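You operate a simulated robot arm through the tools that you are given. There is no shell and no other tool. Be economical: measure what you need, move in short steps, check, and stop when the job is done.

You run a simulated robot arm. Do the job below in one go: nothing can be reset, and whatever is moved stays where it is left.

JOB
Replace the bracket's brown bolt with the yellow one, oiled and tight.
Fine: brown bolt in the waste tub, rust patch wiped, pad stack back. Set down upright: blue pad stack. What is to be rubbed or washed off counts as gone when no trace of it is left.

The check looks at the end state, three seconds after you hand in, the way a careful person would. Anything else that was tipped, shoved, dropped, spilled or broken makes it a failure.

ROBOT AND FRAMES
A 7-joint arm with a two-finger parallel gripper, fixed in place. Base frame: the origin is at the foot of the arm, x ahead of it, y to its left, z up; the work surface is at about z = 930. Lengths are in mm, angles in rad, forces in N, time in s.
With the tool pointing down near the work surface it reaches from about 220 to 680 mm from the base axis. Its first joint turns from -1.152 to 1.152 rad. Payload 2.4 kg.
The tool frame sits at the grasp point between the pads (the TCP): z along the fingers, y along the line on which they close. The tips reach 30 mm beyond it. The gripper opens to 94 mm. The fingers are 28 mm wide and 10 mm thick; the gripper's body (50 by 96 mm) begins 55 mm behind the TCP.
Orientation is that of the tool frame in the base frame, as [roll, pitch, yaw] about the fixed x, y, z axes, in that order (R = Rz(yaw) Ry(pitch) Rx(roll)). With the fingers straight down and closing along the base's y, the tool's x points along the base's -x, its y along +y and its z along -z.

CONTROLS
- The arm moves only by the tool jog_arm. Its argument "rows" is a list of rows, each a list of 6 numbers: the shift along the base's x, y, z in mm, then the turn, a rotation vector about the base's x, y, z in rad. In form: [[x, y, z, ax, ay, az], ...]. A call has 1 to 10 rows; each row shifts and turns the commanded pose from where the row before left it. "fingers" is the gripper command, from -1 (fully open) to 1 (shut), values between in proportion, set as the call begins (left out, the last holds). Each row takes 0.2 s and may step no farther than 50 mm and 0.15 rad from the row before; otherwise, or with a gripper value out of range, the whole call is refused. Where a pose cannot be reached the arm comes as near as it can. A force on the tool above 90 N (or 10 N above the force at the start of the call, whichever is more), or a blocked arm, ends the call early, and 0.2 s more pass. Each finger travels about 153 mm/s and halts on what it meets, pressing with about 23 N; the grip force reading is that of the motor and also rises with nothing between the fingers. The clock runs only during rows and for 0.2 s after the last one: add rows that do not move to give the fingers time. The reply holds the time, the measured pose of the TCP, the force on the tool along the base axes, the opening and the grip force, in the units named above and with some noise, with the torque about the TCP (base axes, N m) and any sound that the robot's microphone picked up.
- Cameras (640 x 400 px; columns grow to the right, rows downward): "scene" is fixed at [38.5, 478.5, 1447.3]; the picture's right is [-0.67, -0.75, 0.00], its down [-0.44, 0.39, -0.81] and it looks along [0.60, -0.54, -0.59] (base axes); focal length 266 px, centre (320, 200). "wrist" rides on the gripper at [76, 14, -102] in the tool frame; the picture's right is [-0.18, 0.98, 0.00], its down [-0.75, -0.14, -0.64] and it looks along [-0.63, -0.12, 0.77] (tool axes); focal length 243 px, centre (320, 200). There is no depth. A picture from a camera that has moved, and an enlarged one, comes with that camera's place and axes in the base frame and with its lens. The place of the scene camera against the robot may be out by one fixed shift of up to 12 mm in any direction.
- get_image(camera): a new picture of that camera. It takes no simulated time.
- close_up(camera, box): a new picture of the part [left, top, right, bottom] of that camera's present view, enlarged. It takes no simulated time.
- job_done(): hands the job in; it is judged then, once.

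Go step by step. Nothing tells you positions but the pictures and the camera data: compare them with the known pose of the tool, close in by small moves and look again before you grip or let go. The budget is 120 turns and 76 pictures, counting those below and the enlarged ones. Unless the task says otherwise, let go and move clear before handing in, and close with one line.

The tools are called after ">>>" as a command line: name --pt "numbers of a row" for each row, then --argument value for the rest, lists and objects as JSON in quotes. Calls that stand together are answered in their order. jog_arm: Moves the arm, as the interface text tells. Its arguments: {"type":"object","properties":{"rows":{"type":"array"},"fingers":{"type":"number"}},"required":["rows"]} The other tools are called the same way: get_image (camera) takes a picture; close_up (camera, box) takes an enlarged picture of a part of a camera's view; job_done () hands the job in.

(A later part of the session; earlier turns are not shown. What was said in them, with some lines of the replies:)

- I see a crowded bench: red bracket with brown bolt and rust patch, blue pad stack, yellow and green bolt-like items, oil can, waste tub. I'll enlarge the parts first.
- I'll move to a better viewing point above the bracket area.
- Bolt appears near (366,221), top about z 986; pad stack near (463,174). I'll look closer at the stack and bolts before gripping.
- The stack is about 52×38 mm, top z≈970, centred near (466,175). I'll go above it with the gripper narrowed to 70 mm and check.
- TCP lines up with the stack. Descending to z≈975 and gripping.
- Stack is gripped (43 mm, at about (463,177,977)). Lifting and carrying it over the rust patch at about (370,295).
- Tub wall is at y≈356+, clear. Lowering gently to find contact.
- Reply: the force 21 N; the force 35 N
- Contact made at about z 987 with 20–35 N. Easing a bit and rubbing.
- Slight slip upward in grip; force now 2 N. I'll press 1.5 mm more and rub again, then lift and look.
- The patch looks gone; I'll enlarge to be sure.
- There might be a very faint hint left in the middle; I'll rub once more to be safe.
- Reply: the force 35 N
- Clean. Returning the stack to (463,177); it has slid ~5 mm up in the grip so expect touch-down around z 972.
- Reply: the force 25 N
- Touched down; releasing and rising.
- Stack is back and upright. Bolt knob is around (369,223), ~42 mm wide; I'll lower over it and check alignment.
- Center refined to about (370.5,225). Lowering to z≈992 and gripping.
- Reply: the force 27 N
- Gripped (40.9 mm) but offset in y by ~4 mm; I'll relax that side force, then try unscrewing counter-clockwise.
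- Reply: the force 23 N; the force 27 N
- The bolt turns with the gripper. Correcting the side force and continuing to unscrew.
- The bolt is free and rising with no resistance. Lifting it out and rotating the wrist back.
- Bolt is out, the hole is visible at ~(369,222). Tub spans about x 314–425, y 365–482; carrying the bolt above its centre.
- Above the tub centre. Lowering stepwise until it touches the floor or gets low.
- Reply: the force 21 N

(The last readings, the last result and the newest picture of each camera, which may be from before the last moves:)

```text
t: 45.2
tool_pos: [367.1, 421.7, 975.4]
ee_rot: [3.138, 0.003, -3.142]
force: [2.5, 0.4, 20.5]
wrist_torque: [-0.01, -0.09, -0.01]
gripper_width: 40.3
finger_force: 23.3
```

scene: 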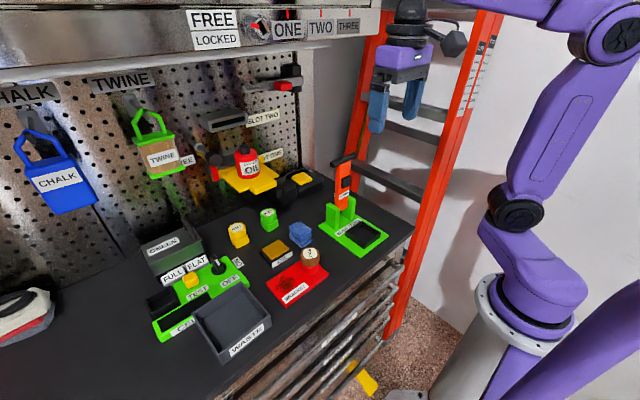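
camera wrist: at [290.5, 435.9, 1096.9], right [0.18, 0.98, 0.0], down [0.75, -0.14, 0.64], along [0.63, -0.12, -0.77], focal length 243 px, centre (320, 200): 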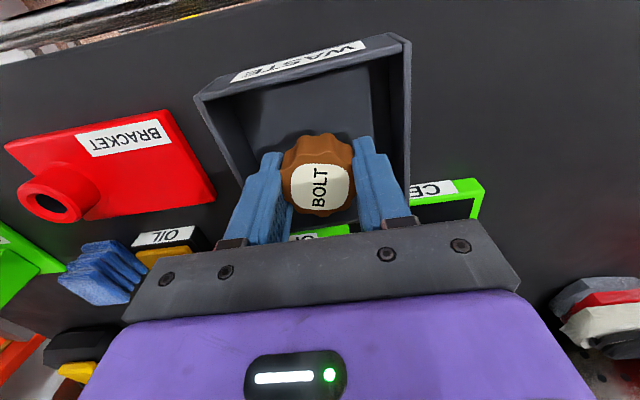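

Touched the tub floor; releasing and rising.

>>> jog_arm --pt "0 0 0 0 0 0" --pt "0 0 0 0 0 0" --pt "0 0 0 0 0 0" --fingers -0.4

>>> jog_arm --pt "0 0 15 0 0 0" --pt "0 0 40 0 0 0" --pt "0 0 50 0 0 0" --pt "0 0 30 0 0 0" --pt "30 -35 0 0 0 0" --pt "30 -35 0 0 0 0" --pt "0 0 0 0 0 0"

>>> get_image --camera "wrist"

>>> get_image --camera "scene"

```text
t: 46.0
tool_pos: [365.9, 422.2, 975.4]
ee_rot: [-3.14, -0.002, -3.141]
force: [0.9, 0.3, 0.0]
wrist_torque: [-0.01, -0.02, 0.01]
gripper_width: 65.7
finger_force: 0.0
```

```text
t: 47.6
tool_pos: [426.7, 353.3, 1110.2]
ee_rot: [-3.141, 0.001, -3.141]
force: [-0.4, 0.6, -0.9]
wrist_torque: [0.01, 0.0, 0.0]
gripper_width: 65.8
finger_force: 0.1
```

```text
38 pictures are left
camera wrist: at [349.1, 368.7, 1212.7], right [0.18, 0.98, 0.0], down [0.75, -0.14, 0.64], along [0.63, -0.12, -0.77], focal length 243 px, centre (320, 200)
```

wrist: 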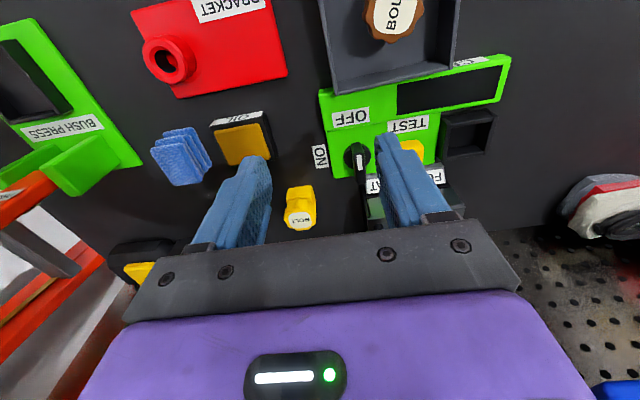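

```text
37 pictures are left
```

scene: 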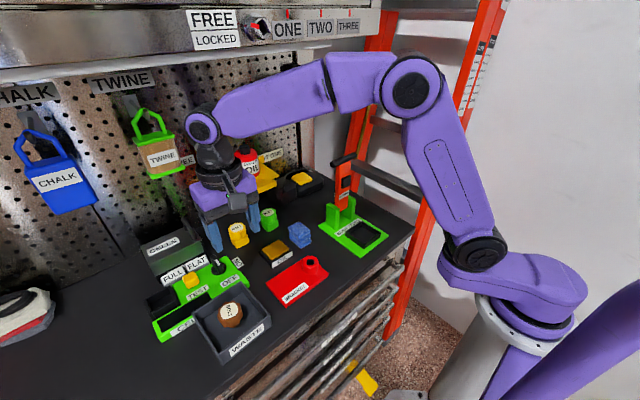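

Brown bolt sits in the waste tub. Next the yellow bolt, around (568,298); approaching partway and looking.

>>> jog_arm --pt "35 -18 -10 0 0 0" --pt "35 -18 -10 0 0 0" --pt "35 -19 -10 0 0 0" --pt "0 0 0 0 0 0"

>>> get_image --camera "wrist"

>>> close_up --camera "scene" --box '[180, 120, 320, 270]'

```text
t: 48.6
tool_pos: [526.7, 303.6, 1079.0]
ee_rot: [3.139, -0.007, -3.135]
force: [-31.0, 14.0, 6.4]
wrist_torque: [-0.59, -0.67, -1.18]
gripper_width: 57.7
finger_force: 0.0
```

```text
36 pictures are left
camera wrist: at [450.5, 317.6, 1183.5], right [0.18, 0.98, 0.0], down [0.76, -0.14, 0.64], along [0.63, -0.11, -0.77], focal length 243 px, centre (320, 200)
```

wrist: 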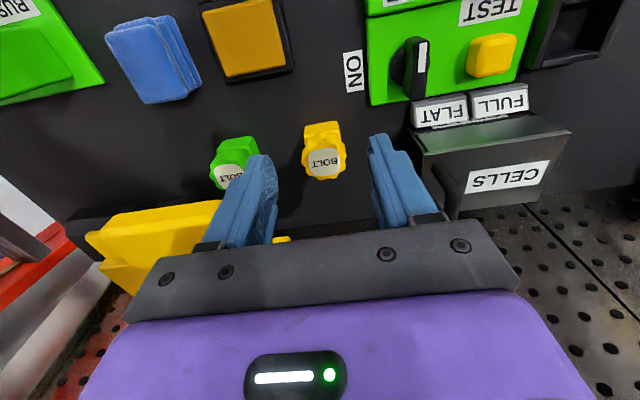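

```text
2.67 times, centred on (250, 195) of scene
camera zoom: at [37.3, 478.9, 1447.2], right [-0.67, -0.75, 0.0], down [-0.44, 0.39, -0.81], along [0.6, -0.54, -0.59], focal length 709 px, centre (507, 213)
```

zoom: 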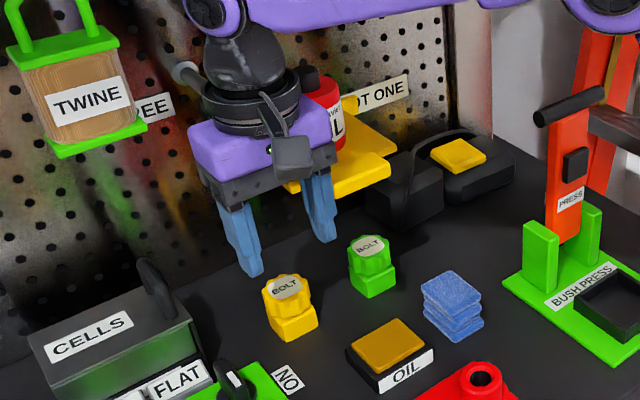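

The finger has touched the yellow shelf plate. Backing off at once the way I came and checking it.

>>> jog_arm --pt "-25 10 0 0 0 0" --pt "-30 15 10 0 0 0" --pt "0 0 0 0 0 0"

>>> close_up --camera "scene" --box '[190, 80, 330, 210]'

>>> get_image --camera "wrist"

```text
t: 49.4
tool_pos: [474.0, 319.7, 1089.4]
ee_rot: [-3.139, 0.001, 3.14]
force: [0.4, -0.4, -0.3]
wrist_torque: [0.03, -0.01, 0.0]
gripper_width: 65.5
finger_force: 0.1
```

```text
3.08 times, centred on (260, 145) of scene
camera zoom: at [38.5, 478.5, 1447.3], right [-0.67, -0.75, 0.0], down [-0.44, 0.39, -0.81], along [0.6, -0.54, -0.59], focal length 818 px, centre (505, 369)
```

zoom: 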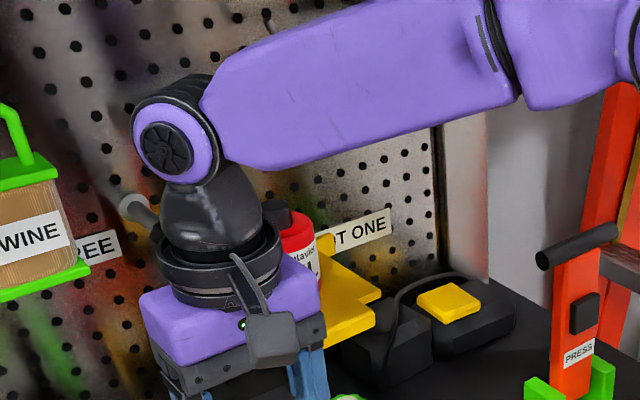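

```text
33 pictures are left
camera wrist: at [399.4, 334.4, 1192.9], right [0.19, 0.98, 0.0], down [0.75, -0.14, 0.64], along [0.63, -0.12, -0.77], focal length 243 px, centre (320, 200)
```

wrist: 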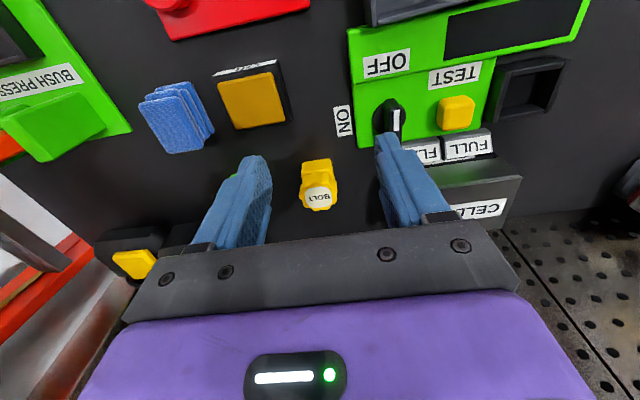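

The shelf plate seems to sit at z≈1088 with its front-left corner near (552,281), overhanging close to the yellow bolt at ~(566,302). So I'll tilt the hand back toward the robot by 0.6 rad and approach from the front, staying clear of the plate.

>>> jog_arm --pt "0 -3 0 0 -0.15 0" --pt "0 -5 0 0 -0.15 0" --pt "0 -5 0 0 -0.15 0" --pt "0 -5 0 0 -0.15 0" --pt "15 0 -15 0 0 0" --pt "0 0 0 0 0 0" --fingers -0.22

>>> get_image --camera "wrist"

>>> close_up --camera "scene" --box '[180, 120, 320, 270]'

```text
t: 50.8
tool_pos: [491.2, 303.8, 1075.1]
ee_rot: [3.139, 0.599, -3.142]
force: [-0.1, 0.5, -0.5]
wrist_torque: [0.02, 0.01, 0.0]
gripper_width: 57.4
finger_force: 0.0
```

```text
32 pictures are left
camera wrist: at [370.4, 317.9, 1118.0], right [0.15, 0.98, 0.1], down [0.26, -0.14, 0.96], along [0.95, -0.12, -0.28], focal length 243 px, centre (320, 200)
```

wrist: 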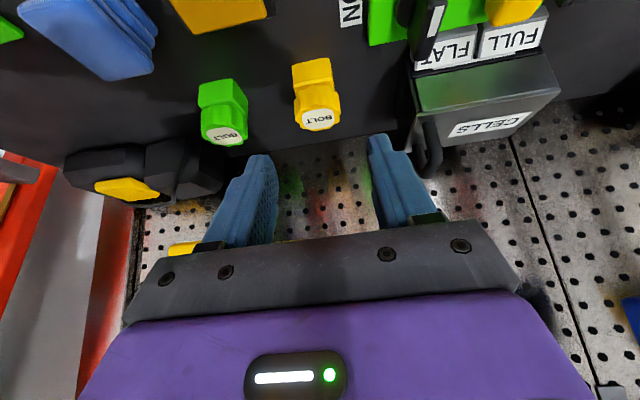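

```text
2.67 times, centred on (250, 195) of scene
camera zoom: at [38.5, 478.5, 1447.3], right [-0.67, -0.75, 0.0], down [-0.44, 0.39, -0.81], along [0.6, -0.54, -0.59], focal length 709 px, centre (507, 213)
```

zoom: 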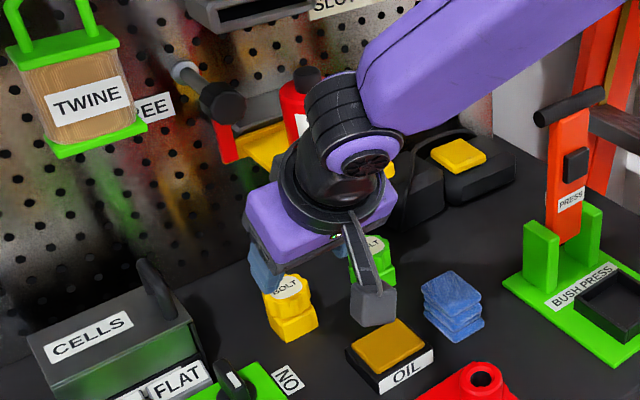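

Geometry consistent: plate z≈1089, bolt ~(566,300). Moving in along the tool axis, most of the way.

>>> jog_arm --pt "15 -1 -20 0 0 0" --pt "15 -1 -20 0 0 0" --pt "12 -1 -17 0 0 0" --pt "0 0 0 0 0 0"

>>> get_image --camera "wrist"

>>> close_up --camera "scene" --box '[200, 150, 300, 270]'

```text
t: 51.8
tool_pos: [531.9, 300.3, 1018.2]
ee_rot: [3.141, 0.597, -3.139]
force: [-21.6, 1.3, -4.6]
wrist_torque: [0.1, -1.67, -1.01]
gripper_width: 57.3
finger_force: 0.1
```

```text
30 pictures are left
camera wrist: at [411.1, 315.6, 1060.9], right [0.15, 0.98, 0.1], down [0.26, -0.14, 0.95], along [0.95, -0.12, -0.28], focal length 243 px, centre (320, 200)
```

wrist: 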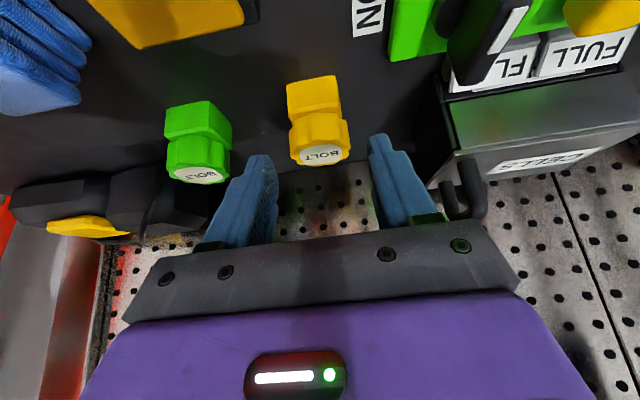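

```text
3.33 times, centred on (250, 210) of scene
camera zoom: at [37.9, 478.6, 1447.3], right [-0.67, -0.75, 0.0], down [-0.44, 0.39, -0.81], along [0.6, -0.54, -0.59], focal length 886 px, centre (553, 167)
```

zoom: 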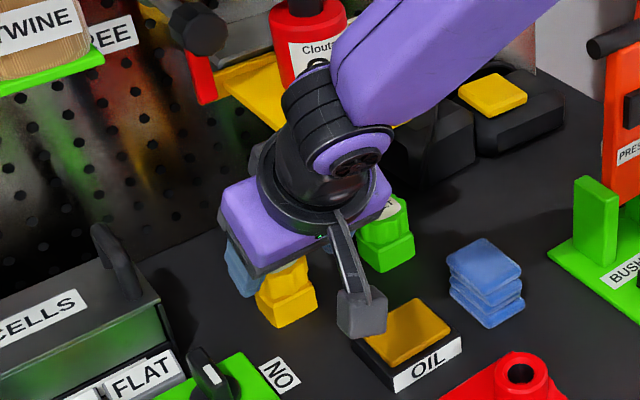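

The hand's right corner touched the shelf's front tab (about y≤260, x≥510). Backing off; I'll approach with the hand yawed so it leans away from the shelf (toward −x,+y).

>>> jog_arm --pt "-25 8 5 0 0 0" --pt "-25 10 5 0 0 0" --pt "0 10 10 0 0 -0.14" --pt "0 5 5 0 0 -0.14" --pt "0 5 5 0 0 -0.14" --pt "10 0 3 0 0 -0.14" --pt "20 0 0 0 0 -0.14" --pt "0 0 0 0 0 0"

>>> get_image --camera "wrist"

>>> close_up --camera "scene" --box '[190, 80, 330, 210]'

```text
t: 53.6
tool_pos: [512.3, 338.7, 1050.9]
ee_rot: [3.141, 0.599, 2.44]
force: [0.6, 0.1, 0.0]
wrist_torque: [-0.03, -0.04, -0.01]
gripper_width: 57.1
finger_force: 0.0
```

```text
28 pictures are left
camera wrist: at [429.9, 427.7, 1093.2], right [0.75, 0.65, 0.1], down [0.11, -0.28, 0.96], along [0.65, -0.71, -0.28], focal length 243 px, centre (320, 200)
```

wrist: 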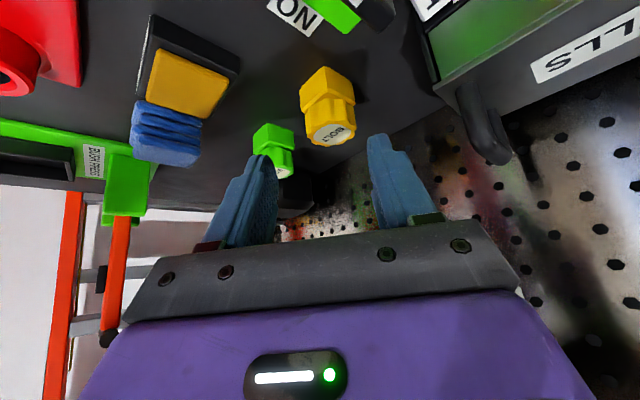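

```text
3.08 times, centred on (260, 145) of scene
camera zoom: at [38.5, 478.5, 1447.3], right [-0.67, -0.75, 0.0], down [-0.44, 0.39, -0.81], along [0.6, -0.54, -0.59], focal length 818 px, centre (505, 369)
```

zoom: 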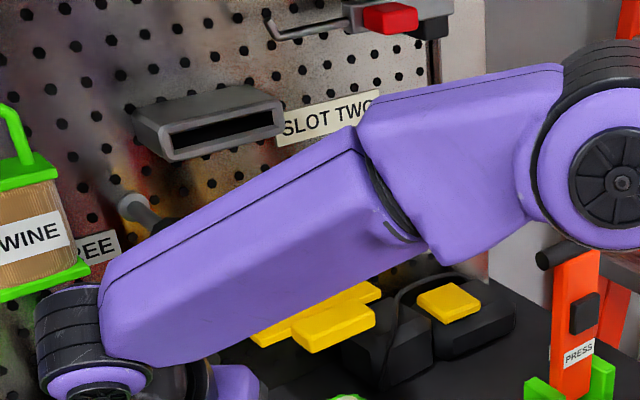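

Clear of the shelf now. Bolt top refined at ~(566,301.5,981); advancing along the tool axis in two stages.

>>> jog_arm --pt "15 -10 -20 0 0 0" --pt "15 -10 -20 0 0 0" --pt "0 0 0 0 0 0"

>>> get_image --camera "wrist"

```text
t: 54.4
tool_pos: [543.5, 316.6, 1013.4]
ee_rot: [3.141, 0.602, 2.441]
force: [-0.9, 1.2, -0.3]
wrist_torque: [0.03, -0.01, 0.01]
gripper_width: 57.3
finger_force: 0.1
```

```text
26 pictures are left
camera wrist: at [460.2, 405.9, 1056.0], right [0.75, 0.65, 0.1], down [0.11, -0.28, 0.96], along [0.65, -0.7, -0.28], focal length 243 px, centre (320, 200)
```

wrist: 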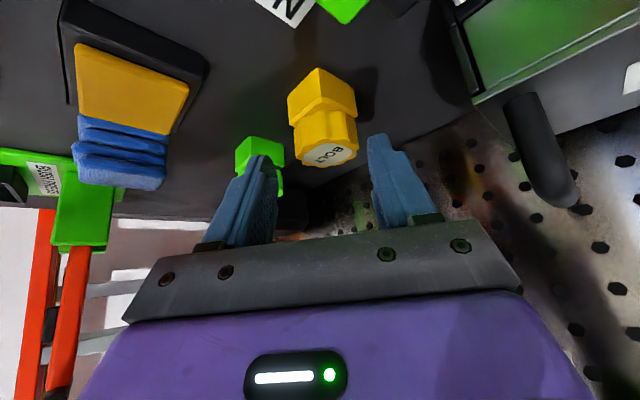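

>>> jog_arm --pt "7 -3 -11 0 0 0" --pt "7 -3 -10 0 0 0" --pt "0 0 0 0 0 0"

>>> get_image --camera "wrist"

>>> close_up --camera "scene" --box '[200, 150, 300, 270]'

```text
t: 55.2
tool_pos: [557.1, 312.7, 991.6]
ee_rot: [-3.141, 0.6, 2.442]
force: [-0.6, 0.0, 0.3]
wrist_torque: [0.02, 0.04, 0.01]
gripper_width: 57.3
finger_force: 0.0
```

```text
25 pictures are left
camera wrist: at [474.7, 401.2, 1034.3], right [0.75, 0.65, 0.1], down [0.11, -0.28, 0.96], along [0.65, -0.7, -0.28], focal length 243 px, centre (320, 200)
```

wrist: 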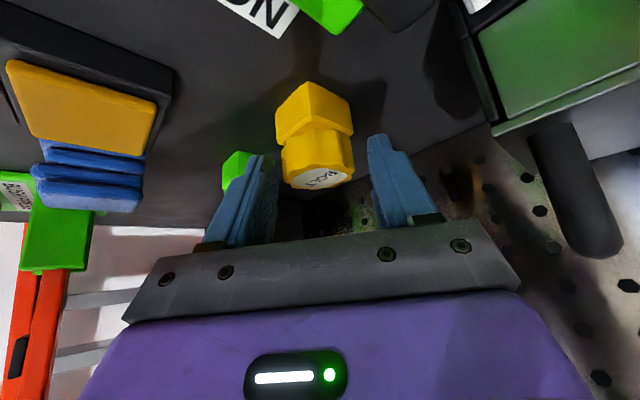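

```text
3.33 times, centred on (250, 210) of scene
camera zoom: at [38.5, 478.5, 1447.3], right [-0.67, -0.75, 0.0], down [-0.44, 0.39, -0.81], along [0.6, -0.54, -0.59], focal length 886 px, centre (553, 167)
```

zoom: 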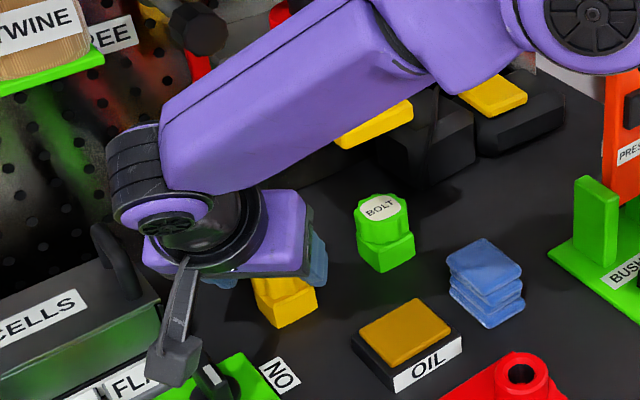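

Knob is centred between the fingers. Closing.

>>> jog_arm --pt "0 0 0 0 0 0" --pt "0 0 0 0 0 0" --pt "0 0 0 0 0 0" --fingers 1

>>> jog_arm --pt "0 0 4 0 0 0" --pt "0 0 6 0 0 0" --pt "0 0 0 0 0 0"

>>> get_image --camera "wrist"

```text
t: 56.0
tool_pos: [557.7, 312.4, 992.5]
ee_rot: [-3.142, 0.601, 2.442]
force: [0.6, 0.3, 0.6]
wrist_torque: [0.01, -0.04, 0.0]
gripper_width: 39.9
finger_force: 22.7
```

```text
t: 56.8
tool_pos: [557.6, 312.1, 1000.9]
ee_rot: [3.141, 0.6, 2.443]
force: [-0.1, 0.0, -0.9]
wrist_torque: [-0.01, 0.01, -0.01]
gripper_width: 40.0
finger_force: 22.6
```

```text
23 pictures are left
camera wrist: at [474.2, 401.5, 1044.3], right [0.75, 0.65, 0.1], down [0.11, -0.28, 0.96], along [0.65, -0.7, -0.28], focal length 243 px, centre (320, 200)
```

wrist: 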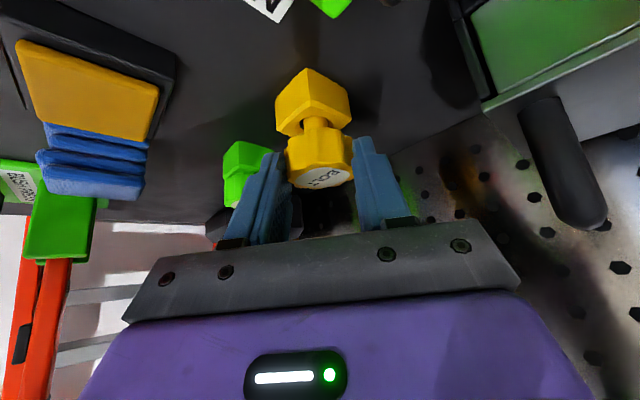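

The bolt lifts cleanly and its holder stays. Lifting out and carrying to the oil pad at ~(462,256), moving away from the shelf first.

>>> jog_arm --pt "0 0 15 0 0 0" --pt "-10 5 15 0 0 0" --pt "-25 5 10 0 0 0" --pt "-35 0 0 0 0 0" --pt "-35 -15 0 0 0 0" --pt "0 -20 0 0 0 0" --pt "0 -22 0 0 0 0" --pt "0 0 0 0 0 0"

>>> get_image --camera "wrist"

>>> close_up --camera "scene" --box '[220, 170, 340, 280]'

```text
t: 58.6
tool_pos: [452.7, 263.8, 1039.8]
ee_rot: [-3.142, 0.602, 2.442]
force: [-0.7, -0.2, -1.0]
wrist_torque: [0.02, 0.02, -0.03]
gripper_width: 39.8
finger_force: 23.0
```

```text
22 pictures are left
camera wrist: at [369.2, 352.8, 1082.3], right [0.75, 0.65, 0.1], down [0.11, -0.28, 0.96], along [0.65, -0.7, -0.28], focal length 243 px, centre (320, 200)
```

wrist: 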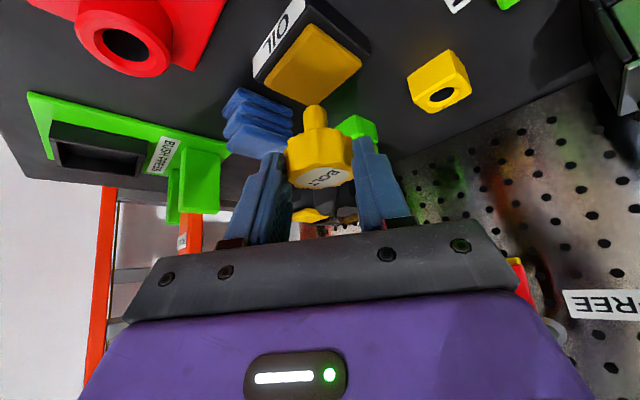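

```text
3.64 times, centred on (280, 225) of scene
camera zoom: at [38.5, 478.5, 1447.3], right [-0.67, -0.75, 0.0], down [-0.44, 0.39, -0.81], along [0.6, -0.54, -0.59], focal length 967 px, centre (466, 109)
```

zoom: 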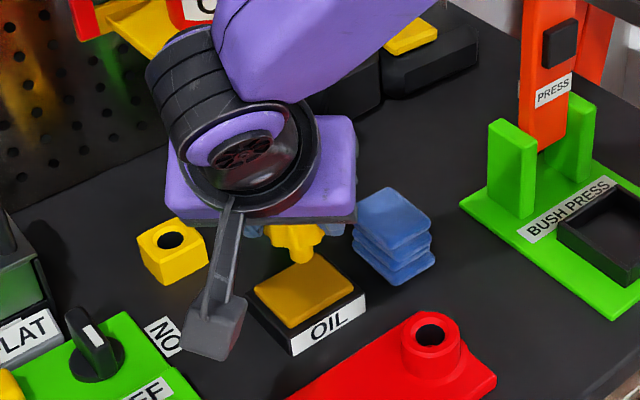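

Shank is above the pad. Adjusting a few mm and lowering to touch.

>>> jog_arm --pt "-1 4 -15 0 0 0" --pt "0 0 -15 0 0 0" --pt "0 0 -5 0 0 0" --pt "0 0 0 0 0 0"

>>> jog_arm --pt "0 0 -2 0 0 0" --pt "0 0 -2 0 0 0" --pt "0 0 0 0 0 0"

>>> get_image --camera "wrist"

```text
t: 59.6
tool_pos: [451.6, 270.3, 1005.9]
ee_rot: [3.138, 0.601, 2.438]
force: [3.3, -2.3, 20.4]
wrist_torque: [-0.33, -0.43, 0.0]
gripper_width: 39.7
finger_force: 22.8
```

```text
t: 60.4
tool_pos: [451.2, 269.7, 1001.6]
ee_rot: [-3.141, 0.6, 2.442]
force: [-1.5, -0.3, 21.0]
wrist_torque: [-0.23, -0.19, 0.02]
gripper_width: 39.7
finger_force: 23.7
```

```text
20 pictures are left
camera wrist: at [367.6, 359.0, 1043.8], right [0.75, 0.65, 0.1], down [0.11, -0.28, 0.96], along [0.65, -0.7, -0.28], focal length 243 px, centre (320, 200)
```

wrist: 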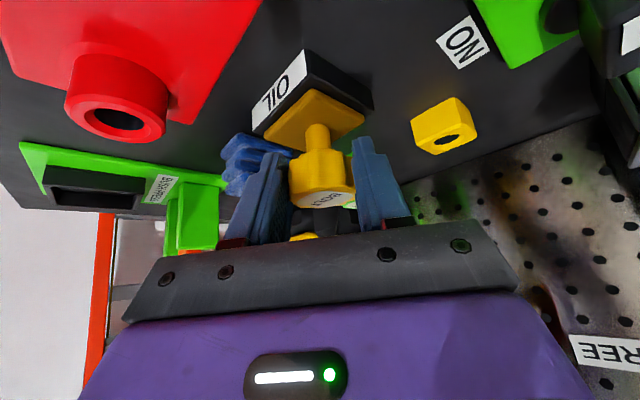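

Contact was made with ~20 N. Lifting and looking at the shank for oil and tilt.

>>> jog_arm --pt "0 0 0 0 0 0" --pt "0 0 0 0 0 0" --pt "0 0 20 0 0 0" --pt "0 0 25 0 0 0" --pt "0 0 0 0 0 0"

>>> close_up --camera "wrist" --box '[250, 40, 400, 230]'

>>> close_up --camera "scene" --box '[250, 200, 330, 270]'

```text
t: 61.6
tool_pos: [448.5, 268.4, 1047.0]
ee_rot: [-3.139, 0.599, 2.443]
force: [1.0, 0.6, -0.7]
wrist_torque: [0.01, 0.01, -0.02]
gripper_width: 39.7
finger_force: 23.4
```

```text
2.11 times, centred on (325, 135) of wrist
camera zoom: at [365.9, 357.1, 1090.6], right [0.75, 0.65, 0.1], down [0.11, -0.27, 0.96], along [0.65, -0.7, -0.28], focal length 511 px, centre (310, 337)
```

zoom: 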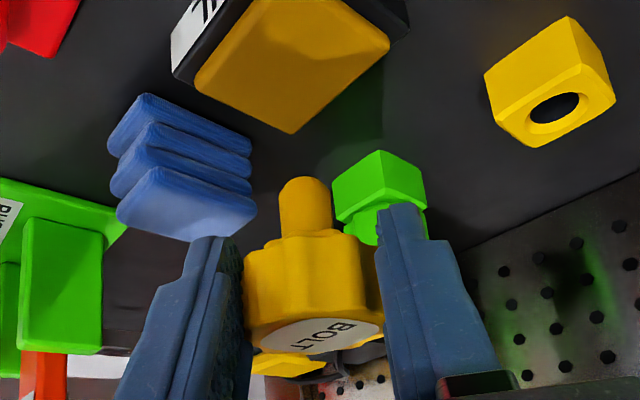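

```text
5.71 times, centred on (290, 235) of scene
camera zoom: at [38.5, 478.5, 1447.3], right [-0.67, -0.75, 0.0], down [-0.44, 0.39, -0.81], along [0.6, -0.54, -0.59], focal length 1520 px, centre (491, 0)
```

zoom: 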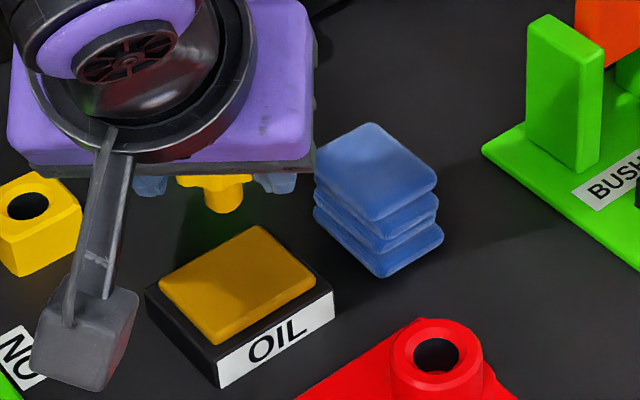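

The shank looks oiled and the bolt still vertical. Carrying it above the bracket hole at ~(368.5,223).

>>> jog_arm --pt "-30 -12 0 0 0 0" --pt "-30 -12 0 0 0 0" --pt "-30 -12 -10 0 0 0" --pt "0 0 0 0 0 0"

>>> close_up --camera "wrist" --box '[240, 30, 400, 210]'

>>> close_up --camera "scene" --box '[270, 210, 350, 280]'

```text
t: 62.6
tool_pos: [361.2, 233.0, 1034.7]
ee_rot: [3.141, 0.598, 2.441]
force: [0.5, -0.8, -0.6]
wrist_torque: [0.03, 0.03, -0.01]
gripper_width: 39.7
finger_force: 22.9
```

```text
2.22 times, centred on (320, 120) of wrist
camera zoom: at [277.3, 322.1, 1077.2], right [0.75, 0.65, 0.1], down [0.11, -0.28, 0.96], along [0.65, -0.7, -0.28], focal length 539 px, centre (320, 378)
```

zoom: 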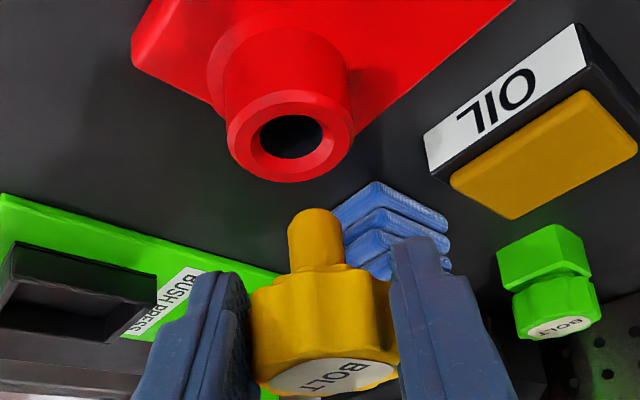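

```text
5.71 times, centred on (310, 245) of scene
camera zoom: at [38.5, 478.5, 1447.3], right [-0.67, -0.75, 0.0], down [-0.44, 0.39, -0.81], along [0.6, -0.54, -0.59], focal length 1520 px, centre (377, -57)
```

zoom: 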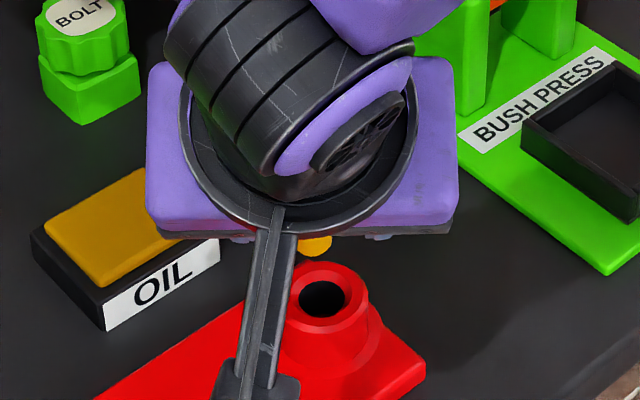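

Hole at (368.6,222.3,960); shank tip at about (374,221.5,986). Shifting −5.5 in x and lowering to just above the rim, then looking.

>>> jog_arm --pt "-5.5 1 0 0 0 0" --pt "0 0 -15 0 0 0" --pt "0 0 -5 0 0 0" --pt "0 0 0 0 0 0"

>>> close_up --camera "wrist" --box '[240, 30, 400, 210]'

>>> close_up --camera "scene" --box '[270, 210, 350, 280]'

```text
t: 63.6
tool_pos: [355.1, 234.3, 1017.4]
ee_rot: [3.141, 0.601, 2.441]
force: [-0.1, -0.4, -0.3]
wrist_torque: [0.03, 0.01, 0.0]
gripper_width: 39.5
finger_force: 22.8
```

```text
2.22 times, centred on (320, 120) of wrist
camera zoom: at [272.2, 323.3, 1059.2], right [0.75, 0.65, 0.1], down [0.11, -0.28, 0.96], along [0.65, -0.7, -0.28], focal length 539 px, centre (320, 378)
```

zoom: 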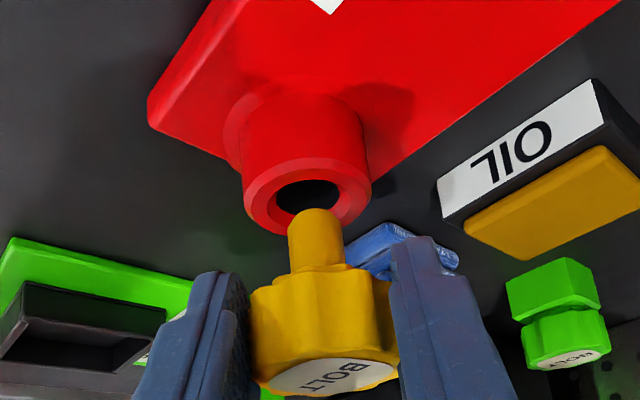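

```text
5.71 times, centred on (310, 245) of scene
camera zoom: at [38.5, 478.5, 1447.3], right [-0.67, -0.75, 0.0], down [-0.44, 0.39, -0.81], along [0.6, -0.54, -0.59], focal length 1520 px, centre (377, -57)
```

zoom: 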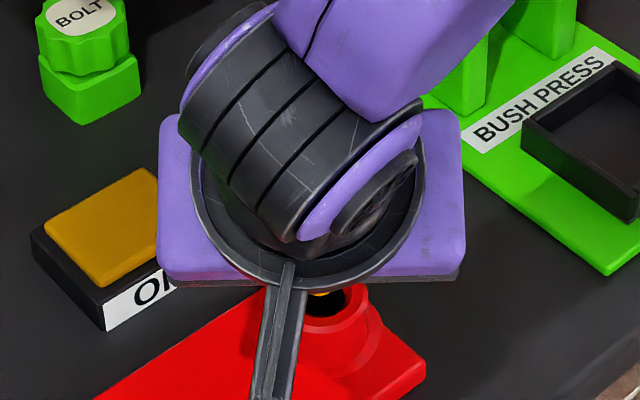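

Nearly aligned (hole ~20 mm, shank ~16 mm). Nudging and lowering gently.

>>> jog_arm --pt "0.3 -1 -4 0 0 0" --pt "0 0 -4 0 0 0" --pt "0 0 0 0 0 0"

>>> jog_arm --pt "0 0 -3 0 0 0" --pt "0 0 -3 0 0 0" --pt "0 0 0 0 0 0"

>>> close_up --camera "wrist" --box '[240, 30, 400, 210]'

```text
t: 64.4
tool_pos: [355.1, 233.7, 1009.5]
ee_rot: [-3.141, 0.601, 2.442]
force: [0.2, -0.5, -0.9]
wrist_torque: [0.01, 0.0, -0.02]
gripper_width: 39.5
finger_force: 22.7
```

```text
t: 65.2
tool_pos: [354.8, 232.5, 1002.6]
ee_rot: [-3.141, 0.6, 2.441]
force: [0.6, 0.0, -0.2]
wrist_torque: [0.03, 0.01, 0.01]
gripper_width: 39.6
finger_force: 22.9
```

```text
2.22 times, centred on (320, 120) of wrist
camera zoom: at [272.4, 322.3, 1045.4], right [0.75, 0.65, 0.1], down [0.11, -0.27, 0.96], along [0.65, -0.7, -0.28], focal length 539 px, centre (320, 378)
```

zoom: 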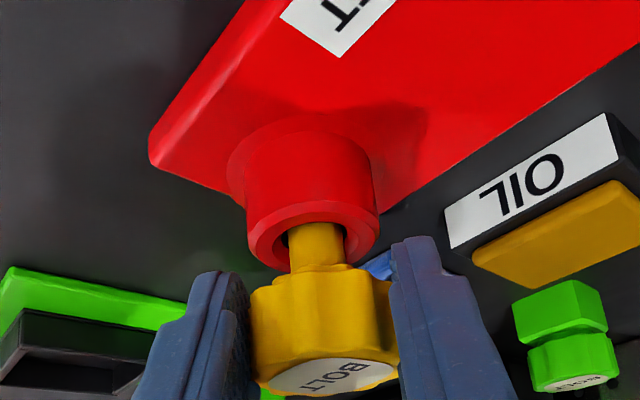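

The shank is in the hole with no force. Lowering further until contact, not below z≈996.

>>> jog_arm --pt "0 0 -2 0 0 0" --pt "0 0 -2 0 0 0" --pt "0 0 0 0 0 0"

>>> jog_arm --pt "0 0 -1.5 0 0 0" --pt "0 0 -1 0 0 0" --pt "0 0 0 0 0 0"

```text
t: 66.0
tool_pos: [356.0, 232.8, 997.9]
ee_rot: [-3.141, 0.601, 2.444]
force: [-4.1, -0.2, 0.2]
wrist_torque: [-0.01, 0.17, -0.07]
gripper_width: 39.8
finger_force: 23.4
```

```text
t: 66.8
tool_pos: [355.5, 232.9, 996.8]
ee_rot: [3.141, 0.6, 2.441]
force: [-2.7, -1.5, 0.4]
wrist_torque: [-0.04, 0.17, -0.05]
gripper_width: 39.7
finger_force: 22.7
```

Shank is ~12 mm into the hole. Releasing, retracting along the tool axis, and turning the hand upright for a vertical regrip.

>>> jog_arm --pt "0 0 0 0 0 0" --pt "0 0 0 0 0 0" --fingers -0.3

>>> jog_arm --pt "-10 8 19 0 0 0" --pt "-10 8 19 0 0 0" --pt "-10 9 20 0 0 0" --pt "0 0 10 0 0 0.14" --pt "0 0 10 0 0 0.14" --pt "0 0 0 0 0 0.14" --pt "0 0 0 0 0 0.14" --pt "0 0 0 0 0 0.14" --pt "0 0 0 0 0.15 0" --pt "0 0 0 0 0.15 0"

>>> jog_arm --pt "0 0 0 0 0.15 0" --pt "0 0 0 0 0.15 0" --pt "22 -18 -10 0 0 0" --pt "21 -18 -20 0 0 0" --pt "0 0 0 0 0 0"

>>> get_image --camera "wrist"

>>> close_up --camera "scene" --box '[260, 210, 360, 290]'

```text
t: 67.4
tool_pos: [357.4, 233.0, 998.5]
ee_rot: [-3.141, 0.6, 2.442]
force: [-0.3, 0.6, -0.5]
wrist_torque: [0.05, 0.01, -0.02]
gripper_width: 61.3
finger_force: 0.0
```

```text
t: 69.6
tool_pos: [325.8, 257.2, 1074.5]
ee_rot: [-3.141, 0.299, -3.141]
force: [1.1, 0.1, -1.0]
wrist_torque: [-0.04, -0.01, -0.02]
gripper_width: 61.0
finger_force: 0.1
```

```text
t: 70.8
tool_pos: [368.5, 221.2, 1044.5]
ee_rot: [3.14, 0.0, -3.141]
force: [-0.7, 0.7, -1.2]
wrist_torque: [0.01, 0.0, 0.0]
gripper_width: 61.0
finger_force: 0.1
```

```text
12 pictures are left
camera wrist: at [291.8, 235.4, 1147.9], right [0.18, 0.98, 0.0], down [0.75, -0.14, 0.64], along [0.63, -0.12, -0.77], focal length 243 px, centre (320, 200)
```

wrist: 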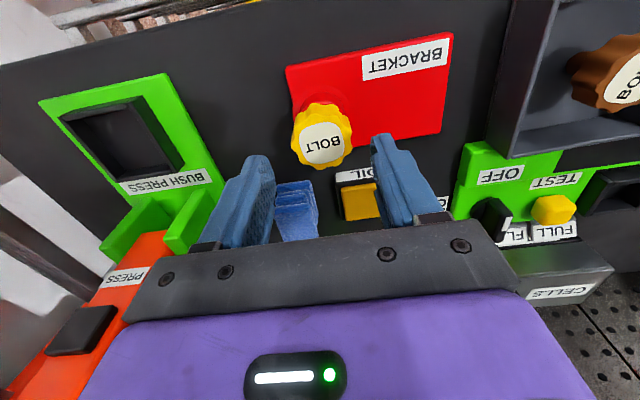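

```text
5.00 times, centred on (310, 250) of scene
camera zoom: at [38.5, 478.5, 1447.3], right [-0.67, -0.75, 0.0], down [-0.44, 0.39, -0.81], along [0.6, -0.54, -0.59], focal length 1330 px, centre (370, -50)
```

zoom: 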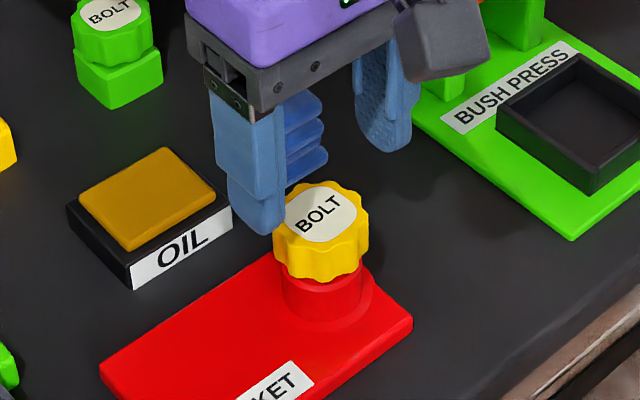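

The yellow bolt stands in the hole. I'll pre-rotate the wrist +1.5 rad, grip it vertically, then screw clockwise.

>>> jog_arm --pt "0 1 0 0 0 0.15" --pt "0 0 0 0 0 0.15" --pt "0 0 0 0 0 0.15" --pt "0 0 0 0 0 0.15" --pt "0 0 0 0 0 0.15" --pt "0 0 0 0 0 0.15" --pt "0 0 0 0 0 0.15" --pt "0 0 0 0 0 0.15" --pt "0 0 0 0 0 0.15" --pt "0 0 0 0 0 0.15"

>>> jog_arm --pt "0 0 -20 0 0 0" --pt "0 0 -20 0 0 0" --pt "0 0 -10 0 0 0" --pt "0 0 0 0 0 0"

>>> jog_arm --pt "0 0 0 0 0 0" --pt "0 0 0 0 0 0" --pt "0 0 0 0 0 0" --fingers 1

>>> get_image --camera "wrist"

```text
t: 73.0
tool_pos: [369.4, 222.3, 1044.2]
ee_rot: [3.14, 0.001, -1.64]
force: [-0.9, -0.3, 0.2]
wrist_torque: [0.01, -0.04, -0.01]
gripper_width: 61.1
finger_force: 0.1
```

```text
t: 74.0
tool_pos: [369.5, 223.7, 992.4]
ee_rot: [3.141, 0.0, -1.642]
force: [0.8, -0.2, 0.4]
wrist_torque: [-0.02, 0.04, -0.03]
gripper_width: 61.1
finger_force: 0.0
```

```text
t: 74.8
tool_pos: [369.7, 222.0, 992.3]
ee_rot: [3.14, -0.001, -1.642]
force: [-5.9, 0.7, -1.0]
wrist_torque: [0.07, 0.43, -0.06]
gripper_width: 40.3
finger_force: 23.0
```

```text
10 pictures are left
camera wrist: at [349.8, 148.1, 1096.2], right [-0.97, 0.25, 0.0], down [0.2, 0.74, 0.64], along [0.16, 0.62, -0.77], focal length 243 px, centre (320, 200)
```

wrist: 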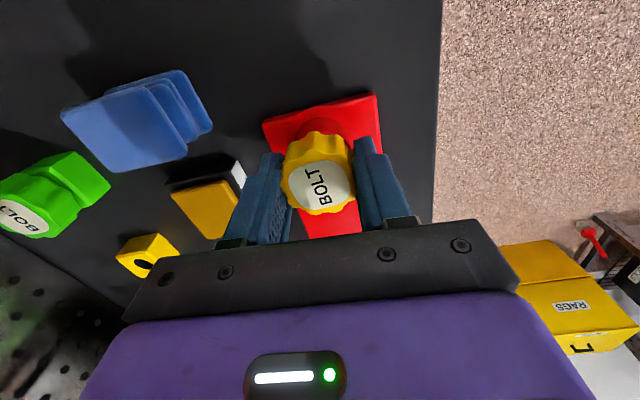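

Gripped well centred. Screwing clockwise.

>>> jog_arm --pt "0 0 0 0 0 -0.14" --pt "0 0 0 0 0 -0.14" --pt "0 0 0 0 0 -0.14" --pt "0 0 0 0 0 -0.14" --pt "0 0 0 0 0 -0.14" --pt "0 0 0 0 0 -0.14" --pt "0 0 0 0 0 0"

>>> jog_arm --pt "0 0 0 0 0 -0.14" --pt "0 0 0 0 0 -0.14" --pt "0 0 0 0 0 -0.14" --pt "0 0 0 0 0 -0.14" --pt "0 0 0 0 0 -0.14" --pt "0 0 0 0 0 -0.14" --pt "0 0 0 0 0 0"

```text
t: 76.4
tool_pos: [369.6, 221.3, 994.0]
ee_rot: [-3.141, 0.0, -2.485]
force: [-2.0, -6.4, -1.6]
wrist_torque: [-0.16, 0.05, -0.02]
gripper_width: 40.4
finger_force: 23.0
```

```text
t: 78.0
tool_pos: [368.3, 221.7, 994.9]
ee_rot: [-3.138, -0.003, 2.957]
force: [-10.4, -15.1, -5.5]
wrist_torque: [0.08, 0.1, 0.06]
gripper_width: 40.3
finger_force: 23.1
```

>>> jog_arm --pt "-1 -1.5 -0.5 0 0 -0.14" --pt "0 0 0 0 0 -0.14" --pt "0 0 -0.5 0 0 -0.14" --pt "0 0 0 0 0 -0.14" --pt "0 0 -0.5 0 0 -0.14" --pt "0 0 0 0 0 -0.14" --pt "0 0 0 0 0 0"

>>> get_image --camera "wrist"

```text
t: 79.6
tool_pos: [366.7, 221.4, 991.8]
ee_rot: [-3.138, 0.001, 2.12]
force: [-15.4, -5.3, -3.1]
wrist_torque: [-0.11, 0.09, 0.47]
gripper_width: 41.2
finger_force: 23.2
```

```text
9 pictures are left
camera wrist: at [340.2, 294.3, 1096.0], right [0.93, 0.36, 0.0], down [0.28, -0.72, 0.64], along [0.23, -0.6, -0.77], focal length 243 px, centre (320, 200)
```

wrist: 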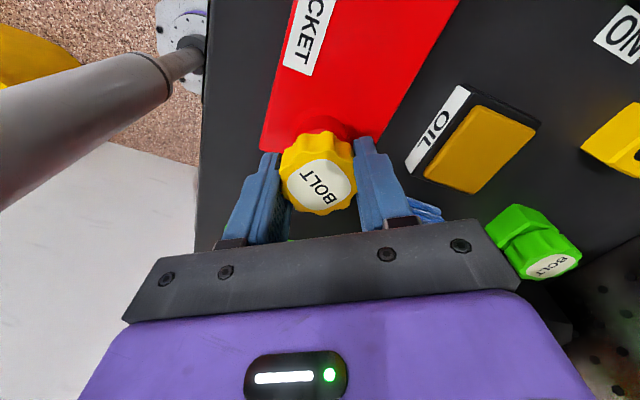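

Torque has risen to 0.47 N m and the knob starts slipping in the fingers, so it's bottoming out. A bit more to confirm.

>>> jog_arm --pt "-1 0 0 0 0 -0.12" --pt "0 0 0 0 0 -0.12" --pt "0 0 0 0 0 -0.12" --pt "0 0 0 0 0 0"

>>> get_image --camera "wrist"

```text
t: 80.6
tool_pos: [368.1, 220.8, 993.1]
ee_rot: [3.14, -0.001, 1.76]
force: [-11.2, -4.1, 3.0]
wrist_torque: [-0.13, -0.05, 0.38]
gripper_width: 40.3
finger_force: 23.2
```

```text
8 pictures are left
camera wrist: at [366.5, 299.3, 1096.4], right [1.0, 0.0, 0.0], down [0.0, -0.77, 0.64], along [0.0, -0.64, -0.77], focal length 243 px, centre (320, 200)
```

wrist: 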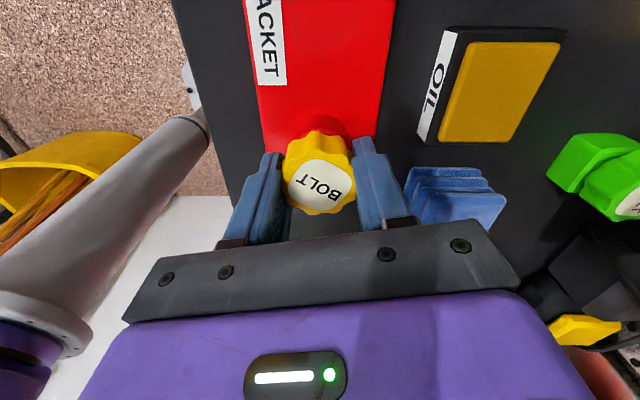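

The knob no longer turns and the fingers slip around it: tight. Releasing, rising and returning the wrist.

>>> jog_arm --pt "0 0 0 0 0 0" --pt "0 0 0 0 0 0" --fingers -0.3

>>> jog_arm --pt "0 0 20 0 0 0" --pt "0 0 40 0 0 0" --pt "0 0 40 0 0 0" --pt "0 0 40 0 0 0.14" --pt "0 0 40 0 0 0.14" --pt "0 0 0 0 0 0.14" --pt "0 0 0 0 0 0.14" --pt "0 0 0 0 0 0.14" --pt "0 0 0 0 0 0.14" --pt "0 0 0 0 0 0.14"

>>> jog_arm --pt "-20 -30 20 0 0 0.14" --pt "0 -40 20 0 0 0.14" --pt "0 -40 20 0 0 0.12" --pt "0 -40 0 0 0 0" --pt "0 0 0 0 0 0"

>>> close_up --camera "scene" --box '[260, 210, 360, 290]'

>>> close_up --camera "scene" --box '[190, 80, 330, 210]'

```text
t: 81.2
tool_pos: [368.1, 220.7, 993.3]
ee_rot: [3.139, 0.001, 1.762]
force: [0.5, 0.3, -0.2]
wrist_torque: [-0.01, 0.01, -0.04]
gripper_width: 60.9
finger_force: 0.1
```

```text
t: 83.4
tool_pos: [366.5, 222.4, 1171.4]
ee_rot: [-3.141, -0.002, 2.745]
force: [0.2, 1.2, 0.2]
wrist_torque: [0.04, 0.0, -0.03]
gripper_width: 61.2
finger_force: 0.1
```

```text
t: 84.6
tool_pos: [346.2, 69.2, 1233.2]
ee_rot: [3.141, 0.001, 3.141]
force: [0.3, -0.7, 0.2]
wrist_torque: [-0.01, 0.01, -0.01]
gripper_width: 61.1
finger_force: 0.1
```

```text
5.00 times, centred on (310, 250) of scene
camera zoom: at [38.5, 478.4, 1447.3], right [-0.67, -0.75, 0.0], down [-0.44, 0.39, -0.81], along [0.6, -0.54, -0.59], focal length 1330 px, centre (370, -50)
```

zoom: 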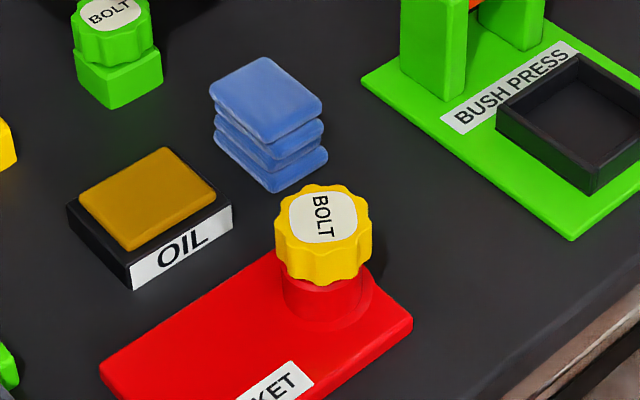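

```text
3.08 times, centred on (260, 145) of scene
camera zoom: at [38.5, 478.4, 1447.3], right [-0.67, -0.75, 0.0], down [-0.44, 0.39, -0.81], along [0.6, -0.54, -0.59], focal length 818 px, centre (505, 369)
```

zoom: 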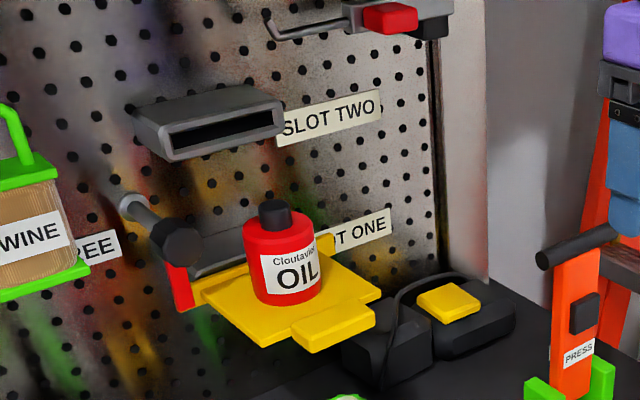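

The yellow bolt is seated in the same orientation the tight brown one had. The stack is upright at its old spot, the patch is clean, and the arm is clear. Handing in.

>>> job_done

```text
The job is handed in.
```

I handed the job in: the yellow bolt is oiled and tight in the bracket, the brown bolt is in the waste tub, and the rust patch is wiped clean. The blue pad stack is back upright. On the way to the yellow bolt the hand touched the oil shelf twice. The shelf plate and oil can look shifted by about 4 mm, the can is still upright, and I left them as they were.
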